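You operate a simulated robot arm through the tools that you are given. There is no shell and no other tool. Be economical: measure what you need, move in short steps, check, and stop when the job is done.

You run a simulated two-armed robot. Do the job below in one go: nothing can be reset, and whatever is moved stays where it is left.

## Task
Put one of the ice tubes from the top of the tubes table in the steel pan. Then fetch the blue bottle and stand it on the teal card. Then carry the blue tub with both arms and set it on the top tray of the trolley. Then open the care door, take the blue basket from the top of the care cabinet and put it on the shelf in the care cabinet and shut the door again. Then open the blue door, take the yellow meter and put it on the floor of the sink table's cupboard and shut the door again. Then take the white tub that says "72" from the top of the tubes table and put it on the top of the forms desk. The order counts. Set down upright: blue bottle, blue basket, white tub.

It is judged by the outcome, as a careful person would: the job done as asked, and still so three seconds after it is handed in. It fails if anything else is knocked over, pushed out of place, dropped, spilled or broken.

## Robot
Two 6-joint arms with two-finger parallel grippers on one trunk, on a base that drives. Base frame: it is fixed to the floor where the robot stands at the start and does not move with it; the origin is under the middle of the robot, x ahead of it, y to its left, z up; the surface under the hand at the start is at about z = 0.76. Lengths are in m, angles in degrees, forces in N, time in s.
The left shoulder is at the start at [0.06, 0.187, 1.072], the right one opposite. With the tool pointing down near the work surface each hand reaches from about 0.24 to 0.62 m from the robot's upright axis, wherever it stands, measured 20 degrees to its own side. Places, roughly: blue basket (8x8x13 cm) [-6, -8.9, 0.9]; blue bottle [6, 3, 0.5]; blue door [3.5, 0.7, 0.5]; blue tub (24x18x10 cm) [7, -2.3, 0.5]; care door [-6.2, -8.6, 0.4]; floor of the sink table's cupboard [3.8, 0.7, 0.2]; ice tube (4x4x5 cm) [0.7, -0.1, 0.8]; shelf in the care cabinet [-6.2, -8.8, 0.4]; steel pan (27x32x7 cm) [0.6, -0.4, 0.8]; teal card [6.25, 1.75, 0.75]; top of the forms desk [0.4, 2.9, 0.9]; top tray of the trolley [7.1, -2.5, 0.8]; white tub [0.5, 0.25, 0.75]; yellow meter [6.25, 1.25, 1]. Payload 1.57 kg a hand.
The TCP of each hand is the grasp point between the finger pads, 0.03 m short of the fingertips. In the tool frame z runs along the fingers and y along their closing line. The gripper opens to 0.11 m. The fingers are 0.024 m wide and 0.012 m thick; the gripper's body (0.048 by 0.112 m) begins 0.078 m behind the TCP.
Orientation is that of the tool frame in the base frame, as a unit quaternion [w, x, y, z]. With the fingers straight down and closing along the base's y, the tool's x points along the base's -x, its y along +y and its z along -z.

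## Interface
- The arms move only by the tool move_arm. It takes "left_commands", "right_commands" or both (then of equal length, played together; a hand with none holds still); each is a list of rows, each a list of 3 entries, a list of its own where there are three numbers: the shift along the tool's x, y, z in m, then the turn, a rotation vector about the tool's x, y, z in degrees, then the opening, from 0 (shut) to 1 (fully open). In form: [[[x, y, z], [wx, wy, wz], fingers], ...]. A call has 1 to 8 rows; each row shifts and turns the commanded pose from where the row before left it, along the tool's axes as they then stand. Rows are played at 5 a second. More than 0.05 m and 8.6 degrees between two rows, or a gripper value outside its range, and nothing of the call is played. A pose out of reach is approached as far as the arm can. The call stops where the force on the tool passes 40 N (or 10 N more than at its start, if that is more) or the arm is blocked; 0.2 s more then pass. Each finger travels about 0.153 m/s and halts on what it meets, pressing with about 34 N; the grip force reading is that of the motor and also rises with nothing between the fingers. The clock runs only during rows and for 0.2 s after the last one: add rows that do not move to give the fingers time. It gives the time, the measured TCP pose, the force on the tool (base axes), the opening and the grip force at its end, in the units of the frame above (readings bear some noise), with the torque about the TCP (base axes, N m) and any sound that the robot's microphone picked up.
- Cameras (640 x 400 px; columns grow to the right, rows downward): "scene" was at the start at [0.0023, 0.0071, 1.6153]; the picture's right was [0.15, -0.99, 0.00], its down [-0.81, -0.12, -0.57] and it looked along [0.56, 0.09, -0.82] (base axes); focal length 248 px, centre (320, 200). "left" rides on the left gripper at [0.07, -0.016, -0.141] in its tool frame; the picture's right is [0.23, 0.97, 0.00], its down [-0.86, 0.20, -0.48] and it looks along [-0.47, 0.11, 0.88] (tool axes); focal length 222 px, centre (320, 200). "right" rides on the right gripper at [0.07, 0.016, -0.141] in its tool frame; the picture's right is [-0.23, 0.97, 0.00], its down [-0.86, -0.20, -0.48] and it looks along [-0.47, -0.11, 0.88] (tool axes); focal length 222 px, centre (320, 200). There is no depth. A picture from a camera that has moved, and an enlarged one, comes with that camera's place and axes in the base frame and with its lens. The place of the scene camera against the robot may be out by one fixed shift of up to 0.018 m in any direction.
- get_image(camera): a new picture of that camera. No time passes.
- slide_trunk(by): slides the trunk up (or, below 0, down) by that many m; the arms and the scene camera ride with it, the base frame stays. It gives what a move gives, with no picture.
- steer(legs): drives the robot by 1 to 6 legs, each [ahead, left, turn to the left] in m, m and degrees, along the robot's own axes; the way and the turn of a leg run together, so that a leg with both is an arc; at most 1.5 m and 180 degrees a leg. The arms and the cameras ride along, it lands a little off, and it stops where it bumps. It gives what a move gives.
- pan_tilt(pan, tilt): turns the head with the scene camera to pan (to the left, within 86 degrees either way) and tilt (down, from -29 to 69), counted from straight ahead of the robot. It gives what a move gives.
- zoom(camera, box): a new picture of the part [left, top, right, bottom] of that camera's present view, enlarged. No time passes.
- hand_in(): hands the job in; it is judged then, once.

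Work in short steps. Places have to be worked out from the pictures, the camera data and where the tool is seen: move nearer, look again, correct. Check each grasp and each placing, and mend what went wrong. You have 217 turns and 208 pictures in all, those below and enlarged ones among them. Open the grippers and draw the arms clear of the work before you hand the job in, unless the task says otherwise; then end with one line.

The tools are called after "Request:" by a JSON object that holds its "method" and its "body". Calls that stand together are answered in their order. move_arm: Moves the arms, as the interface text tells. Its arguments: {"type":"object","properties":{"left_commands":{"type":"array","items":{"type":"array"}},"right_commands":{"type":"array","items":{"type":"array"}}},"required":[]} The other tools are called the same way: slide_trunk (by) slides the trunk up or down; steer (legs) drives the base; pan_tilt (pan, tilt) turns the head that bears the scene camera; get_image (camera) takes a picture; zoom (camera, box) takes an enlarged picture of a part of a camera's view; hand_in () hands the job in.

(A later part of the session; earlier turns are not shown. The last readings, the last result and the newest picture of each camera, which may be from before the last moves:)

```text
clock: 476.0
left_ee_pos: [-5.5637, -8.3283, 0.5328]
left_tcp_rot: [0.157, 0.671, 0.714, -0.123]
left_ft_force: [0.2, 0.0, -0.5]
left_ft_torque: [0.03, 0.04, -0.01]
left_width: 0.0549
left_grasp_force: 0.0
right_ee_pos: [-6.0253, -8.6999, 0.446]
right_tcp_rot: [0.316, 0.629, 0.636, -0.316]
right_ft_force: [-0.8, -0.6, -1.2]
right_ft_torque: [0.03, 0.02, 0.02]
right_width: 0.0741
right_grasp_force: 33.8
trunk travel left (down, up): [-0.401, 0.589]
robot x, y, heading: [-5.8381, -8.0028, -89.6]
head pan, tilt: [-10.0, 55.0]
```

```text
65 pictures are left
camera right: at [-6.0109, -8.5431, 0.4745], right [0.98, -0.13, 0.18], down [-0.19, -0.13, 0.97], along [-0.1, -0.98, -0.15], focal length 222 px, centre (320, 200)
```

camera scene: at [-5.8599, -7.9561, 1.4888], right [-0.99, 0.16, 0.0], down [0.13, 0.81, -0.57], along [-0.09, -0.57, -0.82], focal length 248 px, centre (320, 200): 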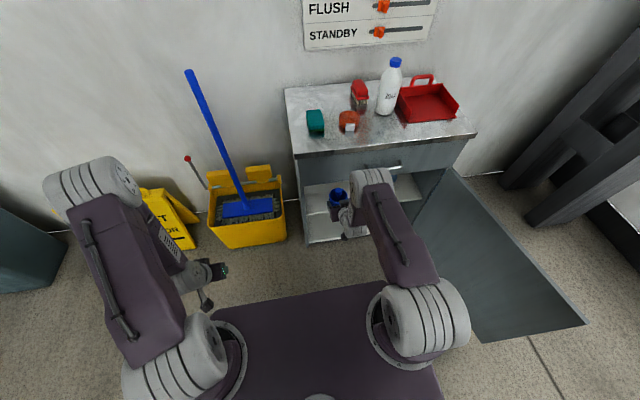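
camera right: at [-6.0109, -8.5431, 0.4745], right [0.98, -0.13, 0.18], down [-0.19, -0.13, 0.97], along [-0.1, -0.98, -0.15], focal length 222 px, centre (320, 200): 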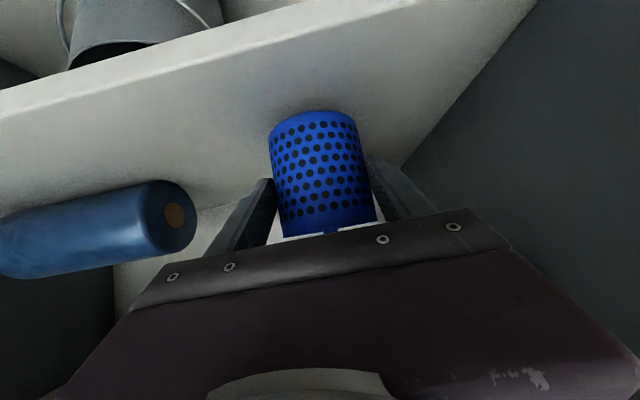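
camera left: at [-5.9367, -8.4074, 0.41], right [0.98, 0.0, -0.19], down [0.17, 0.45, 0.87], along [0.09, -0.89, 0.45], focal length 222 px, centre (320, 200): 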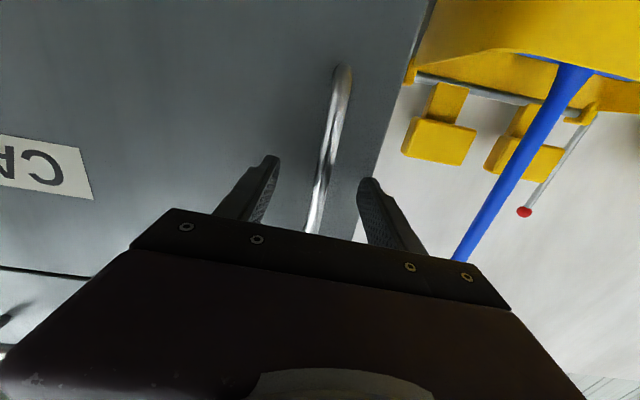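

Well over the shelf, still slightly above. I lower in 5 mm steps until contact.

Request:
{"method": "slide_trunk", "body": {"by": -0.005}}

Request:
{"method": "slide_trunk", "body": {"by": -0.005}}

Request:
{"method": "slide_trunk", "body": {"by": -0.004}}

```text
clock: 476.6
left_ee_pos: [-5.5636, -8.3289, 0.5277]
left_tcp_rot: [0.157, 0.67, 0.715, -0.122]
left_ft_force: [0.5, -0.4, -0.3]
left_ft_torque: [0.02, -0.01, 0.01]
left_width: 0.0551
left_grasp_force: 0.1
right_ee_pos: [-6.025, -8.6995, 0.4409]
right_tcp_rot: [0.315, 0.629, 0.636, -0.317]
right_ft_force: [-0.1, 0.3, -0.4]
right_ft_torque: [0.01, -0.01, 0.02]
right_width: 0.0742
right_grasp_force: 34.5
trunk travel left (down, up): [-0.396, 0.594]
robot x, y, heading: [-5.8359, -8.0039, -89.5]
head pan, tilt: [-10.0, 55.0]
```

```text
clock: 477.1
left_ee_pos: [-5.5625, -8.3273, 0.5231]
left_tcp_rot: [0.158, 0.671, 0.714, -0.123]
left_ft_force: [-0.7, 0.1, 1.0]
left_ft_torque: [-0.05, -0.02, 0.04]
left_width: 0.0548
left_grasp_force: 0.1
right_ee_pos: [-6.026, -8.6999, 0.4367]
right_tcp_rot: [0.317, 0.629, 0.635, -0.318]
right_ft_force: [-0.1, -0.9, 1.8]
right_ft_torque: [-0.05, -0.09, -0.03]
right_width: 0.0742
right_grasp_force: 34.5
trunk travel left (down, up): [-0.391, 0.599]
robot x, y, heading: [-5.8356, -8.0043, -89.5]
head pan, tilt: [-10.0, 55.0]
```

```text
clock: 477.6
left_ee_pos: [-5.5621, -8.3263, 0.5203]
left_tcp_rot: [0.158, 0.67, 0.715, -0.124]
left_ft_force: [0.9, -0.3, 0.9]
left_ft_torque: [-0.03, -0.01, -0.05]
left_width: 0.0552
left_grasp_force: 0.0
right_ee_pos: [-6.0253, -8.6994, 0.4374]
right_tcp_rot: [0.318, 0.628, 0.635, -0.319]
right_ft_force: [-1.2, 1.1, 17.1]
right_ft_torque: [0.16, -0.29, 0.0]
right_width: 0.0742
right_grasp_force: 34.3
trunk travel left (down, up): [-0.387, 0.603]
robot x, y, heading: [-5.8403, -7.9989, -89.5]
head pan, tilt: [-10.0, 55.0]
```

Set down. I release, then back straight out.

Request:
{"method": "slide_trunk", "body": {"by": 0.003}}

Request:
{"method": "move_arm", "body": {"right_commands": [[[0, 0, 0], [0, 0, 0], 0.8], [[0, 0, 0], [0, 0, 0], 1], [[0, 0, 0], [0, 0, 0], 1]]}}

Request:
{"method": "move_arm", "body": {"right_commands": [[[0.024, 0, -0.032], [0, 0, 0], 1], [[0.024, 0, -0.032], [0, 0, 0], 1], [[0.024, 0, -0.032], [0, 0, 0], 1], [[0.02, 0, -0.027], [0, 0, 0], 1]]}}

Request:
{"method": "get_image", "body": {"camera": "right"}}

```text
clock: 478.1
left_ee_pos: [-5.5627, -8.3285, 0.5233]
left_tcp_rot: [0.157, 0.67, 0.715, -0.124]
left_ft_force: [-0.5, -0.7, 0.5]
left_ft_torque: [-0.02, -0.01, 0.0]
left_width: 0.0551
left_grasp_force: 0.1
right_ee_pos: [-6.0254, -8.6997, 0.4367]
right_tcp_rot: [0.317, 0.628, 0.636, -0.318]
right_ft_force: [-1.3, -3.1, 11.0]
right_ft_torque: [-0.6, -0.35, -0.15]
right_width: 0.0745
right_grasp_force: 34.1
trunk travel left (down, up): [-0.39, 0.6]
robot x, y, heading: [-5.8393, -8.0016, -89.8]
head pan, tilt: [-10.0, 55.0]
```

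```text
clock: 478.9
left_ee_pos: [-5.5625, -8.3284, 0.5227]
left_tcp_rot: [0.157, 0.67, 0.715, -0.122]
left_ft_force: [0.8, -0.3, 0.4]
left_ft_torque: [-0.01, 0.02, 0.06]
left_width: 0.0552
left_grasp_force: 0.1
right_ee_pos: [-6.0258, -8.6995, 0.4349]
right_tcp_rot: [0.316, 0.628, 0.637, -0.316]
right_ft_force: [-0.1, -0.2, -0.1]
right_ft_torque: [-0.01, 0.01, -0.02]
right_width: 0.1101
right_grasp_force: 0.1
trunk travel left (down, up): [-0.39, 0.6]
robot x, y, heading: [-5.8336, -8.0039, -89.7]
head pan, tilt: [-10.0, 55.0]
```

```text
clock: 479.9
left_ee_pos: [-5.5633, -8.3285, 0.5222]
left_tcp_rot: [0.158, 0.67, 0.714, -0.124]
left_ft_force: [-0.4, -0.2, 0.2]
left_ft_torque: [-0.02, 0.0, -0.01]
left_width: 0.0549
left_grasp_force: 0.0
right_ee_pos: [-6.0263, -8.5684, 0.4344]
right_tcp_rot: [0.315, 0.629, 0.637, -0.315]
right_ft_force: [-1.0, 0.0, 0.1]
right_ft_torque: [-0.01, -0.02, 0.0]
right_width: 0.1102
right_grasp_force: 0.0
right hand out of reach, approached as far as the arm can: row 4
trunk travel left (down, up): [-0.39, 0.6]
robot x, y, heading: [-5.8351, -8.0051, -89.5]
head pan, tilt: [-10.0, 55.0]
```

```text
64 pictures are left
camera right: at [-6.0122, -8.4123, 0.463], right [0.98, -0.13, 0.18], down [-0.19, -0.14, 0.97], along [-0.1, -0.98, -0.16], focal length 222 px, centre (320, 200)
```

right: 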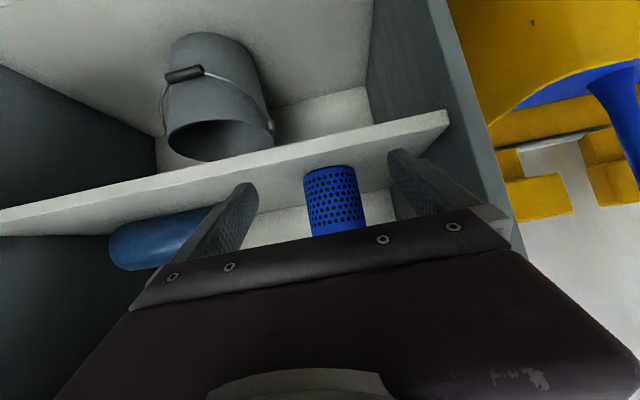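

The basket stands on the shelf. To shut the door I go round: back between drain and door, then bring the closed right hand outside (west of) the door leaf.

Request:
{"method": "move_arm", "body": {"right_commands": [[[0, 0, 0], [0, 0, 0], 0.5], [[0, 0, 0], [0, 0, 0], 0], [[0, 0, 0], [0, 0, 0], 0]]}}

Request:
{"method": "steer", "body": {"legs": [[-0.05, 0, 0], [0, -0.415, 0], [-0.6, 0, 0], [0, -0.5, 0], [0.2, 0, 0]]}}

Request:
{"method": "pan_tilt", "body": {"pan": 0, "tilt": 50}}

Request:
{"method": "get_image", "body": {"camera": "scene"}}

```text
clock: 480.8
left_ee_pos: [-5.5629, -8.3286, 0.5233]
left_tcp_rot: [0.157, 0.671, 0.714, -0.123]
left_ft_force: [-0.3, 0.4, 0.6]
left_ft_torque: [-0.01, -0.05, -0.01]
left_width: 0.055
left_grasp_force: 0.1
right_ee_pos: [-6.0271, -8.5691, 0.4326]
right_tcp_rot: [0.314, 0.63, 0.636, -0.315]
right_ft_force: [0.1, 0.1, -0.5]
right_ft_torque: [0.03, 0.01, 0.03]
right_width: 0.0
right_grasp_force: 21.1
trunk travel left (down, up): [-0.39, 0.6]
robot x, y, heading: [-5.8398, -8.003, -89.7]
head pan, tilt: [-10.0, 55.0]
```

```text
clock: 488.2
left_ee_pos: [-6.1936, -7.6791, 0.5222]
left_tcp_rot: [0.158, 0.67, 0.715, -0.122]
left_ft_force: [0.3, -0.4, -0.4]
left_ft_torque: [0.0, 0.02, -0.02]
left_width: 0.0548
left_grasp_force: 0.0
right_ee_pos: [-6.6475, -7.9195, 0.4337]
right_tcp_rot: [0.319, 0.618, 0.649, -0.309]
right_ft_force: [3.0, -0.1, -0.2]
right_ft_torque: [-0.01, -0.04, 0.08]
right_width: 0.0
right_grasp_force: 21.3
trunk travel left (down, up): [-0.39, 0.6]
robot x, y, heading: [-6.4658, -7.3524, -89.7]
head pan, tilt: [-10.0, 55.0]
stopped in leg 4: the force on the tool passed its limit at 76 N (the readings are from after the stop); the commanded pose is now the measured one
```

```text
clock: 488.9
left_ee_pos: [-6.1952, -7.6783, 0.5224]
left_tcp_rot: [0.159, 0.67, 0.715, -0.123]
left_ft_force: [-0.6, -0.3, 0.5]
left_ft_torque: [0.03, 0.0, 0.01]
left_width: 0.0548
left_grasp_force: 0.1
right_ee_pos: [-6.648, -7.9177, 0.4323]
right_tcp_rot: [0.32, 0.617, 0.649, -0.309]
right_ft_force: [4.4, -0.8, 0.1]
right_ft_torque: [-0.02, -0.05, 0.14]
right_width: 0.0001
right_grasp_force: 20.5
trunk travel left (down, up): [-0.39, 0.6]
robot x, y, heading: [-6.4683, -7.356, -89.4]
head pan, tilt: [0.0, 50.0]
```

```text
63 pictures are left
camera scene: at [-6.479, -7.3743, 1.3122], right [-1.0, -0.01, 0.0], down [-0.01, 0.77, -0.64], along [0.01, -0.64, -0.77], focal length 248 px, centre (320, 200)
```

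scene: 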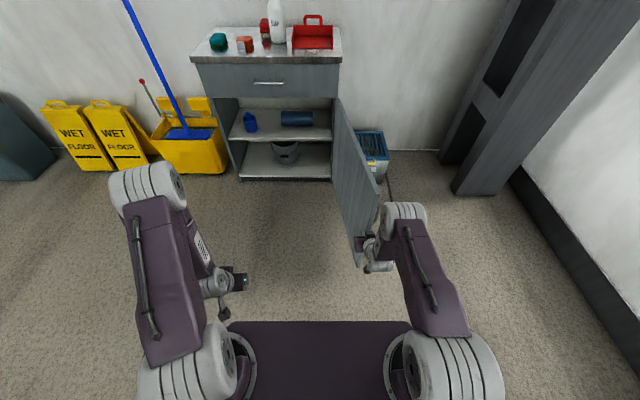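

The hand met the leaf's tip. I back 0.15, go right, then forward outside the leaf, and sweep left to close.

Request:
{"method": "steer", "body": {"legs": [[-0.15, 0, 0], [0, -0.33, 0], [0.35, 0, 0]]}}

Request:
{"method": "steer", "body": {"legs": [[0, 0.4, 0]]}}

Request:
{"method": "get_image", "body": {"camera": "scene"}}

```text
clock: 494.0
left_ee_pos: [-6.5319, -7.8879, 0.5239]
left_tcp_rot: [0.156, 0.675, 0.71, -0.124]
left_ft_force: [0.3, 0.3, 0.0]
left_ft_torque: [-0.01, 0.01, -0.01]
left_width: 0.0548
left_grasp_force: 0.0
right_ee_pos: [-6.9881, -8.122, 0.4326]
right_tcp_rot: [0.318, 0.622, 0.644, -0.311]
right_ft_force: [1.1, 0.7, -0.2]
right_ft_torque: [-0.01, 0.02, -0.02]
right_width: 0.0002
right_grasp_force: 20.8
trunk travel left (down, up): [-0.39, 0.6]
robot x, y, heading: [-6.8014, -7.5602, -90.4]
head pan, tilt: [0.0, 50.0]
```

```text
clock: 496.5
left_ee_pos: [-6.1278, -7.8885, 0.5217]
left_tcp_rot: [0.157, 0.674, 0.711, -0.123]
left_ft_force: [0.3, 0.3, 0.8]
left_ft_torque: [-0.02, 0.0, -0.01]
left_width: 0.0549
left_grasp_force: 0.1
right_ee_pos: [-6.5847, -8.124, 0.4339]
right_tcp_rot: [0.318, 0.621, 0.645, -0.311]
right_ft_force: [0.0, -0.7, -0.4]
right_ft_torque: [0.0, -0.01, 0.02]
right_width: 0.0001
right_grasp_force: 21.2
trunk travel left (down, up): [-0.39, 0.6]
robot x, y, heading: [-6.398, -7.5613, -90.0]
head pan, tilt: [0.0, 50.0]
```

```text
62 pictures are left
camera scene: at [-6.4082, -7.5812, 1.3122], right [-1.0, 0.0, 0.0], down [0.0, 0.77, -0.64], along [0.0, -0.64, -0.77], focal length 248 px, centre (320, 200)
```

scene: 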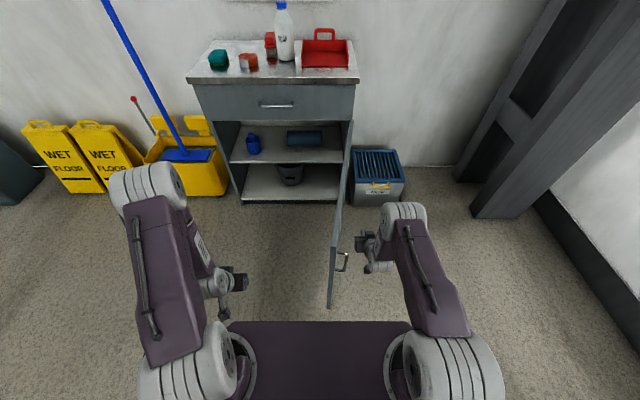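

The leaf is at ~85°. I sweep on left (keeping clear of the drain), then shift the right hand left with the arm.

Request:
{"method": "steer", "body": {"legs": [[0, 0.13, 0]]}}

Request:
{"method": "move_arm", "body": {"right_commands": [[[0, 0.04, 0], [0, 0, 0], 0], [[0, 0.04, 0], [0, 0, 0], 0], [[0, 0.04, 0], [0, 0, 0], 0], [[0, 0.04, 0], [0, 0, 0], 0], [[0, 0.03, 0], [0, 0, 0], 0], [[0, 0, 0], [0, 0, 0], 0]]}}

Request:
{"method": "get_image", "body": {"camera": "scene"}}

```text
clock: 497.7
left_ee_pos: [-6.0024, -7.8882, 0.5217]
left_tcp_rot: [0.157, 0.673, 0.712, -0.125]
left_ft_force: [0.2, 0.0, -0.5]
left_ft_torque: [-0.01, 0.02, -0.03]
left_width: 0.0548
left_grasp_force: 0.0
right_ee_pos: [-6.4585, -8.1242, 0.4337]
right_tcp_rot: [0.317, 0.622, 0.645, -0.312]
right_ft_force: [-0.7, -0.2, 0.2]
right_ft_torque: [-0.02, -0.02, -0.02]
right_width: 0.0
right_grasp_force: 21.2
trunk travel left (down, up): [-0.39, 0.6]
robot x, y, heading: [-6.2731, -7.565, -90.0]
head pan, tilt: [0.0, 50.0]
```

```text
clock: 499.1
left_ee_pos: [-6.0033, -7.8894, 0.5223]
left_tcp_rot: [0.157, 0.674, 0.711, -0.125]
left_ft_force: [-0.3, 0.5, -0.3]
left_ft_torque: [0.01, 0.0, -0.02]
left_width: 0.0549
left_grasp_force: 0.1
right_ee_pos: [-6.2689, -8.116, 0.4326]
right_tcp_rot: [0.318, 0.621, 0.645, -0.311]
right_ft_force: [0.6, -0.1, -0.3]
right_ft_torque: [0.0, -0.01, 0.0]
right_width: 0.0001
right_grasp_force: 21.2
trunk travel left (down, up): [-0.39, 0.6]
robot x, y, heading: [-6.2742, -7.5606, -90.2]
head pan, tilt: [0.0, 50.0]
```

```text
61 pictures are left
camera scene: at [-6.284, -7.5814, 1.3122], right [-1.0, 0.0, 0.0], down [0.0, 0.77, -0.64], along [0.0, -0.64, -0.77], focal length 248 px, centre (320, 200)
```

scene: 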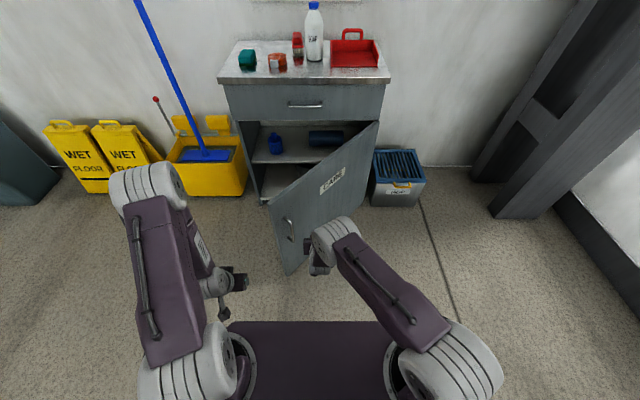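

The leaf swung to ~45°. Now I push it shut by driving ahead.

Request:
{"method": "steer", "body": {"legs": [[0.38, 0, 0]]}}

Request:
{"method": "steer", "body": {"legs": [[0.08, 0, 0]]}}

Request:
{"method": "get_image", "body": {"camera": "scene"}}

```text
clock: 501.6
left_ee_pos: [-6.0048, -8.2734, 0.522]
left_tcp_rot: [0.156, 0.675, 0.711, -0.123]
left_ft_force: [0.0, 0.4, 0.6]
left_ft_torque: [0.02, 0.02, 0.01]
left_width: 0.0551
left_grasp_force: 0.0
right_ee_pos: [-6.2726, -8.5001, 0.433]
right_tcp_rot: [0.318, 0.622, 0.645, -0.311]
right_ft_force: [0.0, 0.2, 1.1]
right_ft_torque: [0.0, 0.0, 0.0]
right_width: 0.0
right_grasp_force: 21.8
trunk travel left (down, up): [-0.39, 0.6]
robot x, y, heading: [-6.2753, -7.9442, -90.3]
head pan, tilt: [0.0, 50.0]
```

```text
clock: 502.6
left_ee_pos: [-6.004, -8.3412, 0.5222]
left_tcp_rot: [0.156, 0.675, 0.711, -0.124]
left_ft_force: [0.2, 1.2, -0.4]
left_ft_torque: [0.01, -0.03, -0.01]
left_width: 0.0548
left_grasp_force: 0.1
right_ee_pos: [-6.2721, -8.5648, 0.4303]
right_tcp_rot: [0.314, 0.622, 0.647, -0.309]
right_ft_force: [0.2, 0.7, 0.1]
right_ft_torque: [0.03, 0.03, -0.01]
right_width: 0.0003
right_grasp_force: 21.2
trunk travel left (down, up): [-0.39, 0.6]
robot x, y, heading: [-6.2741, -8.0139, -90.4]
head pan, tilt: [0.0, 50.0]
stopped in leg 1: the force on the tool passed its limit at 263 N (the readings are from after the stop); the commanded pose is now the measured one
```

```text
60 pictures are left
camera scene: at [-6.2854, -8.0339, 1.3122], right [-1.0, 0.0, 0.0], down [0.0, 0.77, -0.64], along [0.0, -0.64, -0.77], focal length 248 px, centre (320, 200)
```

scene: 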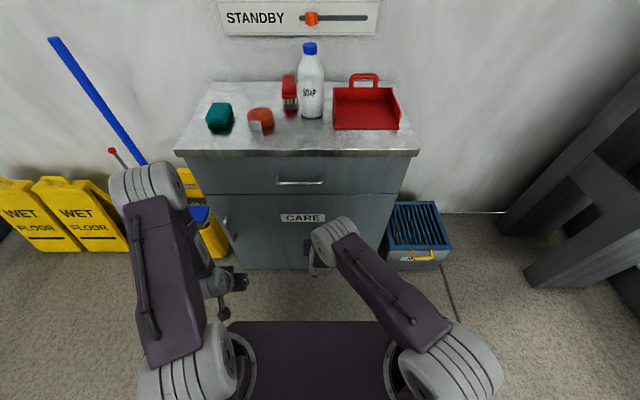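

The door is shut. I back away, check the door stays closed, fold both hands and raise the trunk for travel.

Request:
{"method": "steer", "body": {"legs": [[-1.0, 0, 0.4]]}}

Request:
{"method": "zoom", "body": {"camera": "scene", "box": [200, 60, 440, 210]}}

Request:
{"method": "move_arm", "body": {"left_commands": [[[0, 0, 0], [0, 8.2, 0], 0.8], [[0, 0, 0], [0, 8.2, 0], 1], [[0, 0, 0], [0, 7, 0], 1], [[0.02, -0.01, -0.03], [0, 0, 3], 1], [[0.01, -0.01, -0.03], [0, 0, 0], 1], [[0, 0, -0.03], [0, 0, 0], 1], [[0, 0, -0.03], [0, 0, 0], 1], [[0, 0, 0], [0, 0, 0], 1]], "right_commands": [[[0, -0.03, 0], [0, 7.5, 0], 0.5], [[0, -0.03, 0], [0, 7.5, 0], 1], [[0, -0.03, 0], [0, 7.5, 0], 1], [[0, -0.03, -0.02], [0, 7.5, 0], 1], [[0.02, -0.03, -0.02], [0, 7.5, 0], 1], [[0.03, -0.03, -0.02], [0, 7.5, 0], 1], [[0.04, -0.02, -0.02], [0, 7, 0], 1], [[0.04, 0, -0.03], [0, 0, 0], 1]]}}

Request:
{"method": "slide_trunk", "body": {"by": 0.4}}

Request:
{"method": "steer", "body": {"legs": [[0, 0.8, 0], [0, 0.8, 0], [0, 0, 180]]}}

```text
clock: 507.8
left_ee_pos: [-5.9967, -7.3469, 0.5231]
left_tcp_rot: [0.156, 0.684, 0.701, -0.127]
left_ft_force: [0.2, -0.1, 0.1]
left_ft_torque: [-0.02, 0.03, 0.0]
left_width: 0.0548
left_grasp_force: 0.0
right_ee_pos: [-6.2694, -7.5632, 0.4309]
right_tcp_rot: [0.31, 0.631, 0.639, -0.313]
right_ft_force: [0.1, -0.2, 0.3]
right_ft_torque: [0.0, 0.0, 0.03]
right_width: 0.0002
right_grasp_force: 20.8
trunk travel left (down, up): [-0.39, 0.6]
robot x, y, heading: [-6.2603, -7.0109, -91.5]
head pan, tilt: [0.0, 50.0]
```

```text
2.67 times, centred on (320, 135) of scene
camera zoom: at [-6.2681, -7.0317, 1.3122], right [-1.0, 0.03, 0.0], down [0.02, 0.77, -0.64], along [-0.02, -0.64, -0.77], focal length 662 px, centre (320, 373)
```

zoom: 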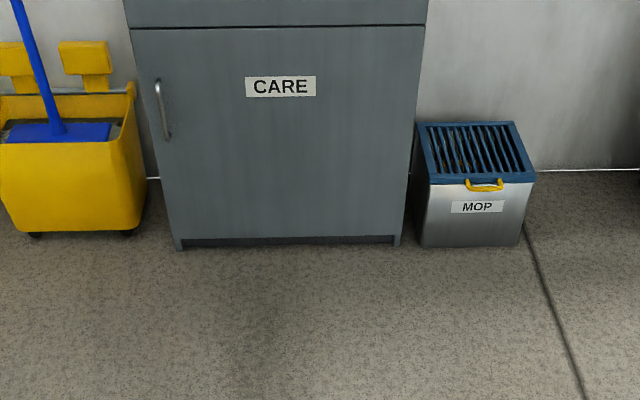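

```text
clock: 509.6
left_ee_pos: [-6.0336, -7.3303, 0.6117]
left_tcp_rot: [0.032, 0.716, 0.696, -0.045]
left_ft_force: [0.3, 0.3, -0.3]
left_ft_torque: [0.02, 0.0, 0.0]
left_width: 0.1102
left_grasp_force: 0.1
left hand out of reach, approached as far as the arm can: row 3, 6, 7
right_ee_pos: [-6.5048, -7.3986, 0.5016]
right_tcp_rot: [0.015, 0.705, 0.708, -0.033]
right_ft_force: [0.0, -0.4, -0.5]
right_ft_torque: [-0.01, 0.0, 0.02]
right_width: 0.11
right_grasp_force: 0.0
right hand out of reach, approached as far as the arm can: row 5, 7
trunk travel left (down, up): [-0.39, 0.6]
robot x, y, heading: [-6.2593, -7.0113, -92.0]
head pan, tilt: [0.0, 50.0]
```

```text
clock: 513.5
left_ee_pos: [-6.0346, -7.3314, 1.0115]
left_tcp_rot: [0.032, 0.716, 0.696, -0.043]
left_ft_force: [0.7, 0.7, 0.8]
left_ft_torque: [0.0, 0.01, 0.01]
left_width: 0.11
left_grasp_force: 0.0
right_ee_pos: [-6.5067, -7.3998, 0.9022]
right_tcp_rot: [0.014, 0.706, 0.707, -0.033]
right_ft_force: [-0.1, -0.5, -0.1]
right_ft_torque: [0.01, 0.01, 0.0]
right_width: 0.1102
right_grasp_force: 0.1
trunk travel left (down, up): [-0.79, 0.2]
robot x, y, heading: [-6.2588, -7.0144, -92.1]
head pan, tilt: [0.0, 50.0]
```

```text
clock: 529.0
left_ee_pos: [-4.8842, -6.7453, 1.0123]
left_tcp_rot: [0.044, -0.701, 0.711, 0.033]
left_ft_force: [0.0, 0.2, 0.7]
left_ft_torque: [-0.01, -0.02, -0.01]
left_width: 0.1102
left_grasp_force: 0.0
right_ee_pos: [-4.4145, -6.6706, 0.9018]
right_tcp_rot: [-0.034, 0.712, -0.701, -0.015]
right_ft_force: [-0.9, 0.5, -0.5]
right_ft_torque: [0.02, 0.02, -0.02]
right_width: 0.1097
right_grasp_force: 0.0
trunk travel left (down, up): [-0.79, 0.2]
robot x, y, heading: [-4.6542, -7.0634, 89.0]
head pan, tilt: [0.0, 50.0]
```

Door shut, all in order there. I head back through the barrier gap.

Request:
{"method": "steer", "body": {"legs": [[1.4, 0, 0], [0.33, 0, 1], [0, 0, -90], [1.45, 0, 0], [0.33, 0, 0], [0, 0, 90]]}}

Request:
{"method": "pan_tilt", "body": {"pan": 0, "tilt": 30}}

Request:
{"method": "get_image", "body": {"camera": "scene"}}

```text
clock: 554.0
left_ee_pos: [-3.0762, -5.0978, 1.0115]
left_tcp_rot: [-0.042, 0.714, -0.698, -0.034]
left_ft_force: [0.1, -0.5, -0.7]
left_ft_torque: [-0.02, 0.04, -0.03]
left_width: 0.1099
left_grasp_force: 0.1
right_ee_pos: [-2.6099, -5.0065, 0.902]
right_tcp_rot: [-0.032, 0.725, -0.688, -0.015]
right_ft_force: [-0.6, 0.3, -0.1]
right_ft_torque: [-0.02, 0.02, 0.0]
right_width: 0.1101
right_grasp_force: 0.0
trunk travel left (down, up): [-0.79, 0.2]
robot x, y, heading: [-2.8392, -5.4038, 91.0]
head pan, tilt: [0.0, 50.0]
```

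```text
clock: 554.9
left_ee_pos: [-3.0777, -5.0977, 1.0118]
left_tcp_rot: [-0.043, 0.713, -0.699, -0.034]
left_ft_force: [-0.8, -0.1, -0.5]
left_ft_torque: [0.02, 0.01, 0.0]
left_width: 0.1099
left_grasp_force: 0.1
right_ee_pos: [-2.612, -5.0068, 0.9007]
right_tcp_rot: [-0.033, 0.725, -0.688, -0.015]
right_ft_force: [0.3, -0.4, 0.1]
right_ft_torque: [-0.01, -0.01, 0.01]
right_width: 0.1101
right_grasp_force: 0.1
trunk travel left (down, up): [-0.79, 0.2]
robot x, y, heading: [-2.8381, -5.4109, 90.6]
head pan, tilt: [0.0, 30.0]
```

```text
58 pictures are left
camera scene: at [-2.8474, -5.3802, 1.7417], right [1.0, 0.02, 0.0], down [0.01, -0.5, -0.87], along [-0.02, 0.87, -0.5], focal length 248 px, centre (320, 200)
```

scene: 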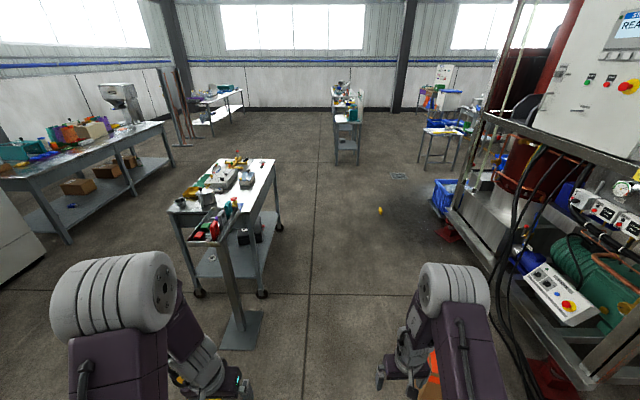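

I retrace my earlier path north and east.

Request:
{"method": "steer", "body": {"legs": [[1.4, 0, -0.6], [1.4, 0, 0], [0.6, 0, 0], [0, 0, -90], [1.27, 0, 0], [0, 1.47, 0]]}}

Request:
{"method": "pan_tilt", "body": {"pan": -15, "tilt": 35}}

Request:
{"method": "get_image", "body": {"camera": "scene"}}

```text
clock: 583.7
left_ee_pos: [-1.1243, -1.5998, 1.0456]
left_tcp_rot: [0.076, 0.034, 0.997, -0.005]
left_ft_force: [-1.9, 0.9, -0.9]
left_ft_torque: [-0.13, -0.22, -0.03]
left_width: 0.11
left_grasp_force: 0.0
right_ee_pos: [-1.0696, -2.0837, 0.9279]
right_tcp_rot: [0.048, 0.02, 0.999, -0.002]
right_ft_force: [0.4, 1.0, -0.4]
right_ft_torque: [-0.04, 0.02, -0.01]
right_width: 0.11
right_grasp_force: 0.1
trunk travel left (down, up): [-0.79, 0.2]
robot x, y, heading: [-1.4342, -1.8154, -4.0]
head pan, tilt: [0.0, 30.0]
stopped in leg 6: the robot was blocked; the commanded pose is now the measured one
```

```text
clock: 584.4
left_ee_pos: [-1.0957, -1.5825, 1.0359]
left_tcp_rot: [0.071, 0.033, 0.997, -0.01]
left_ft_force: [0.7, 0.7, 1.2]
left_ft_torque: [0.03, 0.12, 0.0]
left_width: 0.1099
left_grasp_force: 0.1
right_ee_pos: [-1.0482, -2.068, 0.9213]
right_tcp_rot: [0.038, 0.018, 0.999, -0.01]
right_ft_force: [-0.1, 0.2, -0.6]
right_ft_torque: [-0.03, 0.0, 0.01]
right_width: 0.1102
right_grasp_force: 0.1
trunk travel left (down, up): [-0.79, 0.2]
robot x, y, heading: [-1.4349, -1.8129, -4.0]
head pan, tilt: [-15.0, 35.0]
```

```text
57 pictures are left
camera scene: at [-1.3791, -1.8372, 1.7359], right [-0.32, -0.95, 0.01], down [-0.56, 0.18, -0.81], along [0.76, -0.27, -0.59], focal length 248 px, centre (320, 200)
```

scene: 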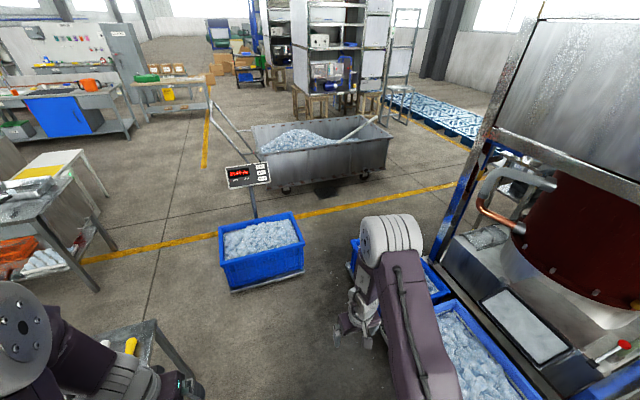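

Another raised floor drain at (-1.58,-1.48) blocks me. I go round its west side.

Request:
{"method": "steer", "body": {"legs": [[0, -0.15, 4], [-0.58, 0, 0], [0, 1.42, 0], [1.4, 0, 0], [0.45, 0, 0]]}}

Request:
{"method": "get_image", "body": {"camera": "scene"}}

```text
clock: 592.4
left_ee_pos: [-1.7398, -1.0031, 1.0286]
left_tcp_rot: [0.064, -0.087, 0.994, -0.005]
left_ft_force: [0.2, 0.5, 0.4]
left_ft_torque: [0.03, 0.03, 0.02]
left_width: 0.1101
left_grasp_force: 0.0
right_ee_pos: [-1.5707, -1.457, 0.9172]
right_tcp_rot: [0.045, -0.101, 0.994, -0.005]
right_ft_force: [-0.8, 0.1, -0.4]
right_ft_torque: [0.03, 0.03, 0.01]
right_width: 0.1102
right_grasp_force: 0.0
trunk travel left (down, up): [-0.79, 0.2]
robot x, y, heading: [-1.9916, -1.2932, 9.5]
head pan, tilt: [-15.0, 35.0]
stopped in leg 3: the robot was blocked; the commanded pose is now the measured one
```

```text
56 pictures are left
camera scene: at [-1.9701, -1.3187, 1.7339], right [-0.09, -1.0, 0.0], down [-0.57, 0.06, -0.82], along [0.81, -0.07, -0.57], focal length 248 px, centre (320, 200)
```

scene: 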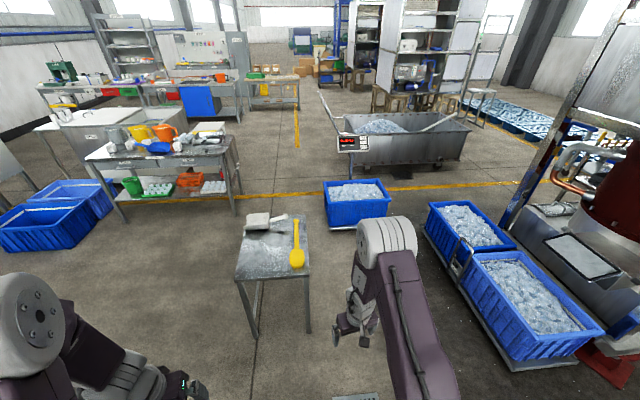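

A cart behind blocked my rear corner. I square up slightly further forward and go on left.

Request:
{"method": "steer", "body": {"legs": [[0.08, -0.02, -9.5], [0.06, 0.3, 0], [0.3, 0.4, 0], [1.3, 0, 0]]}}

Request:
{"method": "get_image", "body": {"camera": "scene"}}

```text
clock: 603.8
left_ee_pos: [0.0531, -0.3748, 1.0293]
left_tcp_rot: [0.064, 0.006, 0.998, -0.012]
left_ft_force: [0.1, -0.5, 0.4]
left_ft_torque: [0.0, 0.01, 0.01]
left_width: 0.1099
left_grasp_force: 0.0
right_ee_pos: [0.1351, -0.8513, 0.9163]
right_tcp_rot: [0.044, -0.009, 0.999, -0.011]
right_ft_force: [1.1, -0.1, 0.9]
right_ft_torque: [0.01, -0.02, 0.0]
right_width: 0.1103
right_grasp_force: 0.1
trunk travel left (down, up): [-0.79, 0.2]
robot x, y, heading: [-0.2455, -0.6165, -1.2]
head pan, tilt: [-15.0, 35.0]
```

```text
55 pictures are left
camera scene: at [-0.2321, -0.6413, 1.734], right [-0.28, -0.96, 0.0], down [-0.55, 0.16, -0.82], along [0.79, -0.23, -0.57], focal length 248 px, centre (320, 200)
```

scene: 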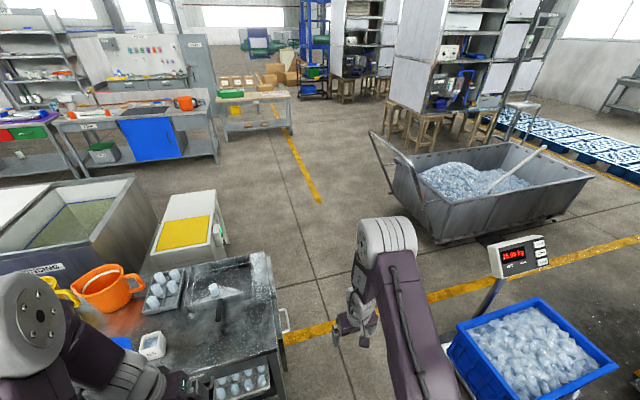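

Clear now. I go on: along y≈-1.12 to x≈2.8, then up to stand before the sink table's blue door.

Request:
{"method": "steer", "body": {"legs": [[0, -0.5, 1.2], [1.45, 0, 0], [1.45, 0, 0], [0, 1.4, 0], [0, 0.25, 0]]}}

Request:
{"method": "pan_tilt", "body": {"pan": 0, "tilt": 40}}

Request:
{"method": "get_image", "body": {"camera": "scene"}}

```text
clock: 628.2
left_ee_pos: [2.9608, 0.7492, 1.0291]
left_tcp_rot: [0.064, 0.01, 0.998, -0.011]
left_ft_force: [0.3, 0.3, 0.4]
left_ft_torque: [0.01, 0.0, 0.02]
left_width: 0.1099
left_grasp_force: 0.0
right_ee_pos: [3.0389, 0.2728, 0.9159]
right_tcp_rot: [0.044, -0.006, 0.999, -0.01]
right_ft_force: [0.5, -0.4, 0.5]
right_ft_torque: [0.03, -0.05, 0.03]
right_width: 0.11
right_grasp_force: 0.0
trunk travel left (down, up): [-0.79, 0.2]
robot x, y, heading: [2.6591, 0.5129, -1.3]
head pan, tilt: [-15.0, 35.0]
```

```text
clock: 629.0
left_ee_pos: [2.9607, 0.7513, 1.0282]
left_tcp_rot: [0.063, 0.01, 0.998, -0.012]
left_ft_force: [0.7, 0.1, 0.1]
left_ft_torque: [-0.02, 0.02, -0.02]
left_width: 0.1102
left_grasp_force: 0.1
right_ee_pos: [3.0405, 0.274, 0.918]
right_tcp_rot: [0.044, -0.006, 0.999, -0.012]
right_ft_force: [-1.3, -1.0, -0.8]
right_ft_torque: [-0.03, 0.04, 0.02]
right_width: 0.1099
right_grasp_force: 0.1
trunk travel left (down, up): [-0.79, 0.2]
robot x, y, heading: [2.6568, 0.5136, -1.4]
head pan, tilt: [0.0, 40.0]
```

```text
54 pictures are left
camera scene: at [2.6746, 0.5101, 1.7264], right [-0.02, -1.0, 0.0], down [-0.64, 0.01, -0.77], along [0.77, -0.02, -0.64], focal length 248 px, centre (320, 200)
```

scene: 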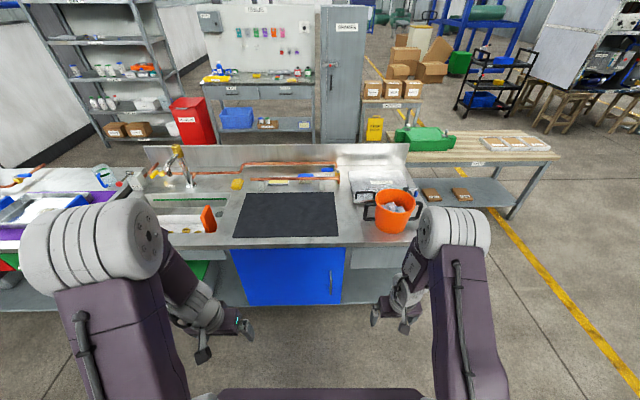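

I zoom onto the blue door and its handle.

Request:
{"method": "zoom", "body": {"camera": "scene", "box": [210, 235, 370, 335]}}

```text
4.00 times, centred on (290, 285) of scene
camera zoom: at [2.6746, 0.5101, 1.7264], right [-0.02, -1.0, 0.0], down [-0.64, 0.01, -0.77], along [0.77, -0.02, -0.64], focal length 993 px, centre (440, -140)
```

zoom: 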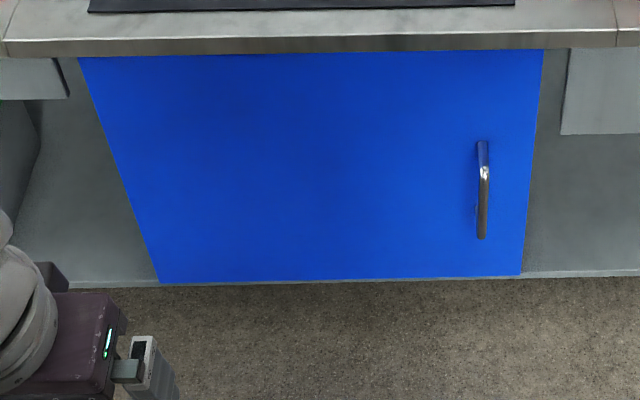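

Door: hinge at left (y≈0.95), handle at y≈0.425, z≈0.35–0.58, face x≈3.5. I level the right hand for the handle and lower the trunk.

Request:
{"method": "move_arm", "body": {"right_commands": [[[-0.04, 0.01, 0], [0, 0, 0], 1], [[-0.04, 0.01, 0], [0, -8.2, 1], 1], [[0, 0.01, 0], [0, -8.2, 0], 1], [[0, 0, 0], [0, -8.2, 0], 1], [[0, 0, 0], [0, -8.2, 0], 1], [[0, 0, 0], [0, -8.2, 0], 1], [[0, 0, 0], [0, -8.2, 0], 1], [[0, 0, 0], [0, -8.2, 0], 1]]}}

Request:
{"method": "move_arm", "body": {"right_commands": [[[0, 0, 0], [0, -8.2, 0], 1], [[0, 0, 0], [0, -8.2, 0], 0.8], [[0, 0, 0], [0, -8.2, 0], 0.6], [[0, 0, 0], [0, -4, 0], 0.6], [[0, 0, 0], [0, 0, 0], 0.6]]}}

Request:
{"method": "slide_trunk", "body": {"by": -0.4}}

Request:
{"method": "slide_trunk", "body": {"by": -0.08}}

Request:
{"method": "get_image", "body": {"camera": "right"}}

```text
clock: 630.8
left_ee_pos: [2.9617, 0.7497, 1.029]
left_tcp_rot: [0.064, 0.01, 0.998, -0.012]
left_ft_force: [-0.5, 0.6, 0.0]
left_ft_torque: [-0.01, -0.02, -0.02]
left_width: 0.11
left_grasp_force: 0.1
right_ee_pos: [3.2325, 0.2701, 0.9732]
right_tcp_rot: [0.501, 0.027, 0.864, 0.047]
right_ft_force: [-0.3, 0.5, -0.3]
right_ft_torque: [0.0, 0.01, -0.05]
right_width: 0.1099
right_grasp_force: 0.2
right hand out of reach, approached as far as the arm can: row 1, 3, 4, 5, 6, 7, 8
trunk travel left (down, up): [-0.79, 0.2]
robot x, y, heading: [2.6591, 0.5147, -1.3]
head pan, tilt: [0.0, 40.0]
```

```text
clock: 632.0
left_ee_pos: [2.9616, 0.75, 1.0295]
left_tcp_rot: [0.063, 0.01, 0.998, -0.012]
left_ft_force: [0.3, -0.4, 1.4]
left_ft_torque: [-0.02, 0.02, 0.04]
left_width: 0.1101
left_grasp_force: 0.0
right_ee_pos: [3.2904, 0.2322, 0.9787]
right_tcp_rot: [0.701, 0.033, 0.712, 0.037]
right_ft_force: [-0.8, 0.6, 0.6]
right_ft_torque: [0.0, 0.02, 0.02]
right_width: 0.066
right_grasp_force: 0.2
right hand out of reach, approached as far as the arm can: row 1, 2, 3, 4
trunk travel left (down, up): [-0.79, 0.2]
robot x, y, heading: [2.6582, 0.5137, -1.6]
head pan, tilt: [0.0, 40.0]
```

```text
clock: 635.8
left_ee_pos: [2.9612, 0.7502, 0.6292]
left_tcp_rot: [0.064, 0.01, 0.998, -0.012]
left_ft_force: [0.0, 0.1, -0.6]
left_ft_torque: [0.0, -0.01, -0.01]
left_width: 0.1101
left_grasp_force: 0.2
right_ee_pos: [3.2915, 0.2331, 0.5788]
right_tcp_rot: [0.7, 0.033, 0.712, 0.037]
right_ft_force: [-0.8, -0.7, 0.0]
right_ft_torque: [0.03, 0.01, -0.02]
right_width: 0.066
right_grasp_force: 0.0
trunk travel left (down, up): [-0.39, 0.6]
robot x, y, heading: [2.6574, 0.5125, -1.1]
head pan, tilt: [0.0, 40.0]
```

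```text
clock: 637.0
left_ee_pos: [2.961, 0.7507, 0.5487]
left_tcp_rot: [0.064, 0.009, 0.998, -0.012]
left_ft_force: [-0.3, 0.3, 0.1]
left_ft_torque: [-0.03, 0.0, 0.02]
left_width: 0.1097
left_grasp_force: 0.0
right_ee_pos: [3.2911, 0.233, 0.498]
right_tcp_rot: [0.7, 0.034, 0.712, 0.037]
right_ft_force: [-0.9, -0.3, 0.3]
right_ft_torque: [-0.01, 0.0, -0.02]
right_width: 0.0659
right_grasp_force: 0.1
trunk travel left (down, up): [-0.31, 0.68]
robot x, y, heading: [2.6593, 0.5144, -1.2]
head pan, tilt: [0.0, 40.0]
```

```text
52 pictures are left
camera right: at [3.1478, 0.2559, 0.4318], right [0.0, 0.95, 0.32], down [-0.46, -0.29, 0.84], along [0.89, -0.15, 0.44], focal length 222 px, centre (320, 200)
```

right: 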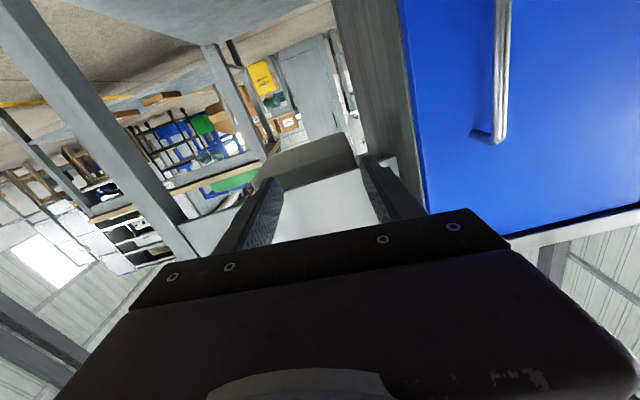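

I shift left 0.2 to bring the right hand before the handle and look again.

Request:
{"method": "steer", "body": {"legs": [[0, 0.2, 1.2]]}}

Request:
{"method": "get_image", "body": {"camera": "right"}}

```text
clock: 638.6
left_ee_pos: [2.9572, 0.9596, 0.5489]
left_tcp_rot: [0.064, -0.002, 0.998, -0.011]
left_ft_force: [0.4, 0.7, 0.2]
left_ft_torque: [0.0, 0.02, -0.03]
left_width: 0.1098
left_grasp_force: 0.1
right_ee_pos: [3.2991, 0.4501, 0.4979]
right_tcp_rot: [0.7, 0.025, 0.712, 0.045]
right_ft_force: [-1.2, 0.8, 0.1]
right_ft_torque: [-0.01, 0.0, -0.03]
right_width: 0.066
right_grasp_force: 0.1
trunk travel left (down, up): [-0.31, 0.68]
robot x, y, heading: [2.6614, 0.7121, 0.1]
head pan, tilt: [0.0, 40.0]
```

```text
51 pictures are left
camera right: at [3.156, 0.4699, 0.4319], right [-0.02, 0.95, 0.32], down [-0.46, -0.3, 0.84], along [0.89, -0.13, 0.44], focal length 222 px, centre (320, 200)
```

right: 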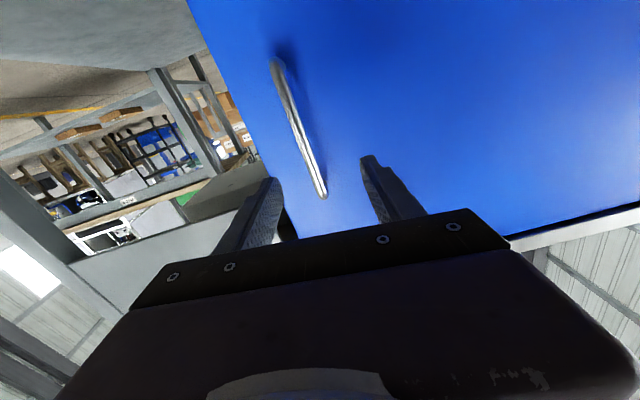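

Handle at y≈0.433, z 0.40–0.575. I advance 0.15 and grip.

Request:
{"method": "steer", "body": {"legs": [[0.148, -0.017, 0]]}}

Request:
{"method": "move_arm", "body": {"right_commands": [[[0, 0, 0], [0, 0, 0], 0.3], [[0, 0, 0], [0, 0, 0], 0], [[0, 0, 0], [0, 0, 0], 0], [[0, 0, 0], [0, 0, 0], 0]]}}

```text
clock: 640.0
left_ee_pos: [3.0962, 0.9437, 0.549]
left_tcp_rot: [0.064, -0.001, 0.998, -0.011]
left_ft_force: [-0.1, -0.5, -0.3]
left_ft_torque: [0.02, 0.0, -0.02]
left_width: 0.11
left_grasp_force: 0.0
right_ee_pos: [3.4335, 0.4309, 0.4966]
right_tcp_rot: [0.7, 0.026, 0.712, 0.044]
right_ft_force: [-3.5, 2.0, 1.6]
right_ft_torque: [-0.08, -0.02, -0.04]
right_width: 0.0639
right_grasp_force: 0.0
trunk travel left (down, up): [-0.31, 0.68]
robot x, y, heading: [2.7957, 0.6999, -0.2]
head pan, tilt: [0.0, 40.0]
stopped in leg 1: the force on the tool passed its limit at 107 N (the readings are from after the stop); the commanded pose is now the measured one
```

```text
clock: 641.0
left_ee_pos: [3.0943, 0.9444, 0.5473]
left_tcp_rot: [0.064, -0.003, 0.998, -0.014]
left_ft_force: [0.1, -0.4, -0.1]
left_ft_torque: [0.0, 0.01, 0.01]
left_width: 0.11
left_grasp_force: 0.0
right_ee_pos: [3.4345, 0.438, 0.4974]
right_tcp_rot: [0.699, 0.022, 0.713, 0.047]
right_ft_force: [-7.3, 38.6, -0.6]
right_ft_torque: [-0.79, -0.42, -0.59]
right_width: 0.0159
right_grasp_force: 31.5
trunk travel left (down, up): [-0.31, 0.68]
robot x, y, heading: [2.7963, 0.6978, 0.3]
head pan, tilt: [0.0, 40.0]
```

Gripped something 16 mm wide; a quick look to confirm.

Request:
{"method": "get_image", "body": {"camera": "right"}}

```text
50 pictures are left
camera right: at [3.2894, 0.4566, 0.4304], right [-0.03, 0.95, 0.32], down [-0.45, -0.3, 0.84], along [0.89, -0.12, 0.44], focal length 222 px, centre (320, 200)
```

right: 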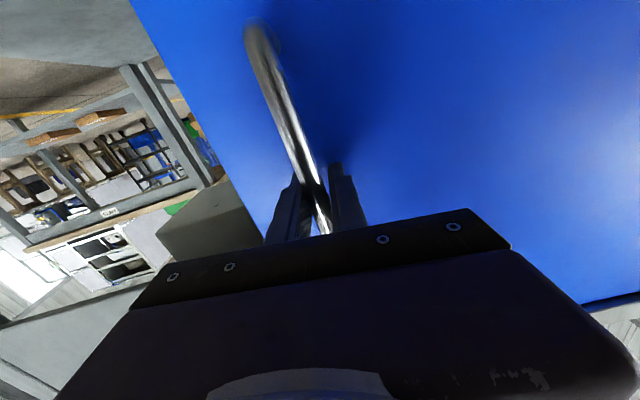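

The handle bar is between the fingers. I pull along the arc (back with drift left).

Request:
{"method": "steer", "body": {"legs": [[-0.07, 0.006, 0], [-0.065, 0.014, 0]]}}

Request:
{"method": "steer", "body": {"legs": [[-0.06, 0.02, 0]]}}

Request:
{"method": "steer", "body": {"legs": [[-0.06, 0.026, 0]]}}

Request:
{"method": "steer", "body": {"legs": [[-0.06, 0.035, 0]]}}

Request:
{"method": "get_image", "body": {"camera": "scene"}}

```text
clock: 642.0
left_ee_pos: [3.0423, 0.9493, 0.5479]
left_tcp_rot: [0.065, -0.002, 0.998, -0.011]
left_ft_force: [0.3, -0.4, -0.3]
left_ft_torque: [0.0, 0.04, -0.01]
left_width: 0.1097
left_grasp_force: 0.1
right_ee_pos: [3.3825, 0.4448, 0.4965]
right_tcp_rot: [0.7, 0.018, 0.713, 0.051]
right_ft_force: [-0.3, 0.7, 4.5]
right_ft_torque: [-0.76, 0.19, 0.13]
right_width: 0.016
right_grasp_force: 31.8
trunk travel left (down, up): [-0.31, 0.68]
robot x, y, heading: [2.7451, 0.7025, 0.1]
head pan, tilt: [0.0, 40.0]
stopped in leg 1: the force on the tool passed its limit at 50 N (the readings are from after the stop); the commanded pose is now the measured one
```

```text
clock: 643.0
left_ee_pos: [2.983, 0.968, 0.5493]
left_tcp_rot: [0.064, -0.002, 0.998, -0.011]
left_ft_force: [0.1, -0.1, -0.8]
left_ft_torque: [0.01, -0.02, 0.0]
left_width: 0.1099
left_grasp_force: 0.0
right_ee_pos: [3.3215, 0.4605, 0.4963]
right_tcp_rot: [0.7, 0.022, 0.712, 0.049]
right_ft_force: [-8.7, -26.2, 4.8]
right_ft_torque: [-0.82, -0.03, 0.34]
right_width: 0.016
right_grasp_force: 31.8
trunk travel left (down, up): [-0.31, 0.68]
robot x, y, heading: [2.6846, 0.7277, -0.0]
head pan, tilt: [0.0, 40.0]
```

```text
clock: 644.0
left_ee_pos: [2.9226, 0.9923, 0.5486]
left_tcp_rot: [0.065, 0.0, 0.998, -0.011]
left_ft_force: [0.1, -1.0, 1.2]
left_ft_torque: [-0.03, 0.02, 0.0]
left_width: 0.1099
left_grasp_force: 0.0
right_ee_pos: [3.2601, 0.4848, 0.495]
right_tcp_rot: [0.7, 0.023, 0.713, 0.047]
right_ft_force: [-5.9, -12.0, 2.9]
right_ft_torque: [-0.79, -0.2, 0.24]
right_width: 0.016
right_grasp_force: 31.8
trunk travel left (down, up): [-0.31, 0.68]
robot x, y, heading: [2.6245, 0.7495, 0.1]
head pan, tilt: [0.0, 40.0]
```

```text
clock: 645.0
left_ee_pos: [2.8631, 1.0272, 0.5496]
left_tcp_rot: [0.065, -0.001, 0.998, -0.012]
left_ft_force: [-0.5, 1.2, -0.5]
left_ft_torque: [-0.02, -0.02, 0.04]
left_width: 0.1102
left_grasp_force: 0.1
right_ee_pos: [3.2001, 0.5197, 0.4945]
right_tcp_rot: [0.7, 0.024, 0.713, 0.046]
right_ft_force: [-7.3, -10.2, 1.6]
right_ft_torque: [-0.75, -0.23, 0.22]
right_width: 0.0157
right_grasp_force: 31.1
trunk travel left (down, up): [-0.31, 0.68]
robot x, y, heading: [2.566, 0.7869, -0.1]
head pan, tilt: [0.0, 40.0]
```

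```text
49 pictures are left
camera scene: at [2.5806, 0.7804, 1.2464], right [0.0, -1.0, 0.0], down [-0.64, 0.0, -0.77], along [0.77, 0.0, -0.64], focal length 248 px, centre (320, 200)
```

scene: 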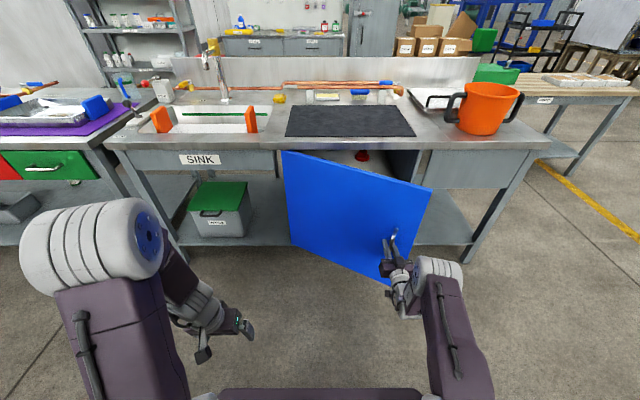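

Open ~27° with low forces. I continue the arc to ~50°, then release.

Request:
{"method": "steer", "body": {"legs": [[-0.07, 0.045, 0]]}}

Request:
{"method": "steer", "body": {"legs": [[-0.062, 0.055, 0]]}}

Request:
{"method": "move_arm", "body": {"right_commands": [[[0, 0, 0], [0, 0, 0], 0.5], [[0, 0, 0], [0, 0, 0], 0.8], [[0, 0, 0], [0, 0, 0], 0.8]]}}

Request:
{"method": "steer", "body": {"legs": [[-0.14, 0, 0], [0, -0.22, 0]]}}

Request:
{"method": "get_image", "body": {"camera": "scene"}}

```text
clock: 646.0
left_ee_pos: [2.7955, 1.0747, 0.5466]
left_tcp_rot: [0.062, -0.002, 0.998, -0.012]
left_ft_force: [0.4, -0.1, -0.4]
left_ft_torque: [0.01, 0.0, 0.01]
left_width: 0.1099
left_grasp_force: 0.1
right_ee_pos: [3.1327, 0.57, 0.4954]
right_tcp_rot: [0.699, 0.019, 0.713, 0.049]
right_ft_force: [26.2, 28.4, 0.5]
right_ft_torque: [-0.8, 0.2, -0.29]
right_width: 0.0157
right_grasp_force: 31.5
trunk travel left (down, up): [-0.31, 0.68]
robot x, y, heading: [2.4964, 0.8293, 0.2]
head pan, tilt: [0.0, 40.0]
```

```text
clock: 647.1
left_ee_pos: [2.734, 1.1306, 0.5465]
left_tcp_rot: [0.062, -0.001, 0.998, -0.012]
left_ft_force: [0.6, 0.4, -0.4]
left_ft_torque: [-0.04, 0.01, 0.01]
left_width: 0.1099
left_grasp_force: 0.0
right_ee_pos: [3.0712, 0.626, 0.4959]
right_tcp_rot: [0.7, 0.019, 0.713, 0.05]
right_ft_force: [25.4, 20.8, 2.8]
right_ft_torque: [-0.82, 0.35, 0.03]
right_width: 0.0158
right_grasp_force: 31.2
trunk travel left (down, up): [-0.31, 0.68]
robot x, y, heading: [2.4336, 0.8897, 0.1]
head pan, tilt: [0.0, 40.0]
```

```text
clock: 647.9
left_ee_pos: [2.7323, 1.1299, 0.549]
left_tcp_rot: [0.063, -0.002, 0.998, -0.012]
left_ft_force: [-0.2, 0.1, 0.0]
left_ft_torque: [-0.02, 0.01, -0.03]
left_width: 0.1099
left_grasp_force: 0.0
right_ee_pos: [3.0704, 0.6238, 0.4965]
right_tcp_rot: [0.7, 0.02, 0.712, 0.048]
right_ft_force: [0.8, -0.8, -0.3]
right_ft_torque: [0.02, 0.0, 0.01]
right_width: 0.0883
right_grasp_force: 0.4
trunk travel left (down, up): [-0.31, 0.68]
robot x, y, heading: [2.4285, 0.8854, -0.1]
head pan, tilt: [0.0, 40.0]
```

```text
clock: 650.5
left_ee_pos: [2.5897, 0.9084, 0.5483]
left_tcp_rot: [0.063, 0.0, 0.998, -0.011]
left_ft_force: [0.1, 0.9, -0.2]
left_ft_torque: [0.02, 0.01, -0.01]
left_width: 0.11
left_grasp_force: 0.1
right_ee_pos: [2.9258, 0.4022, 0.4975]
right_tcp_rot: [0.7, 0.02, 0.712, 0.049]
right_ft_force: [0.1, 0.4, -0.1]
right_ft_torque: [0.05, 0.0, 0.02]
right_width: 0.088
right_grasp_force: 0.0
trunk travel left (down, up): [-0.31, 0.68]
robot x, y, heading: [2.2916, 0.6665, -0.2]
head pan, tilt: [0.0, 40.0]
```

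```text
48 pictures are left
camera scene: at [2.3067, 0.6615, 1.2464], right [0.0, -1.0, 0.0], down [-0.64, 0.0, -0.77], along [0.77, 0.0, -0.64], focal length 248 px, centre (320, 200)
```

scene: 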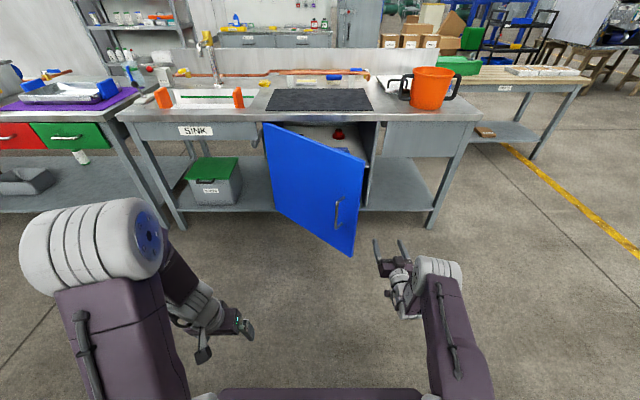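

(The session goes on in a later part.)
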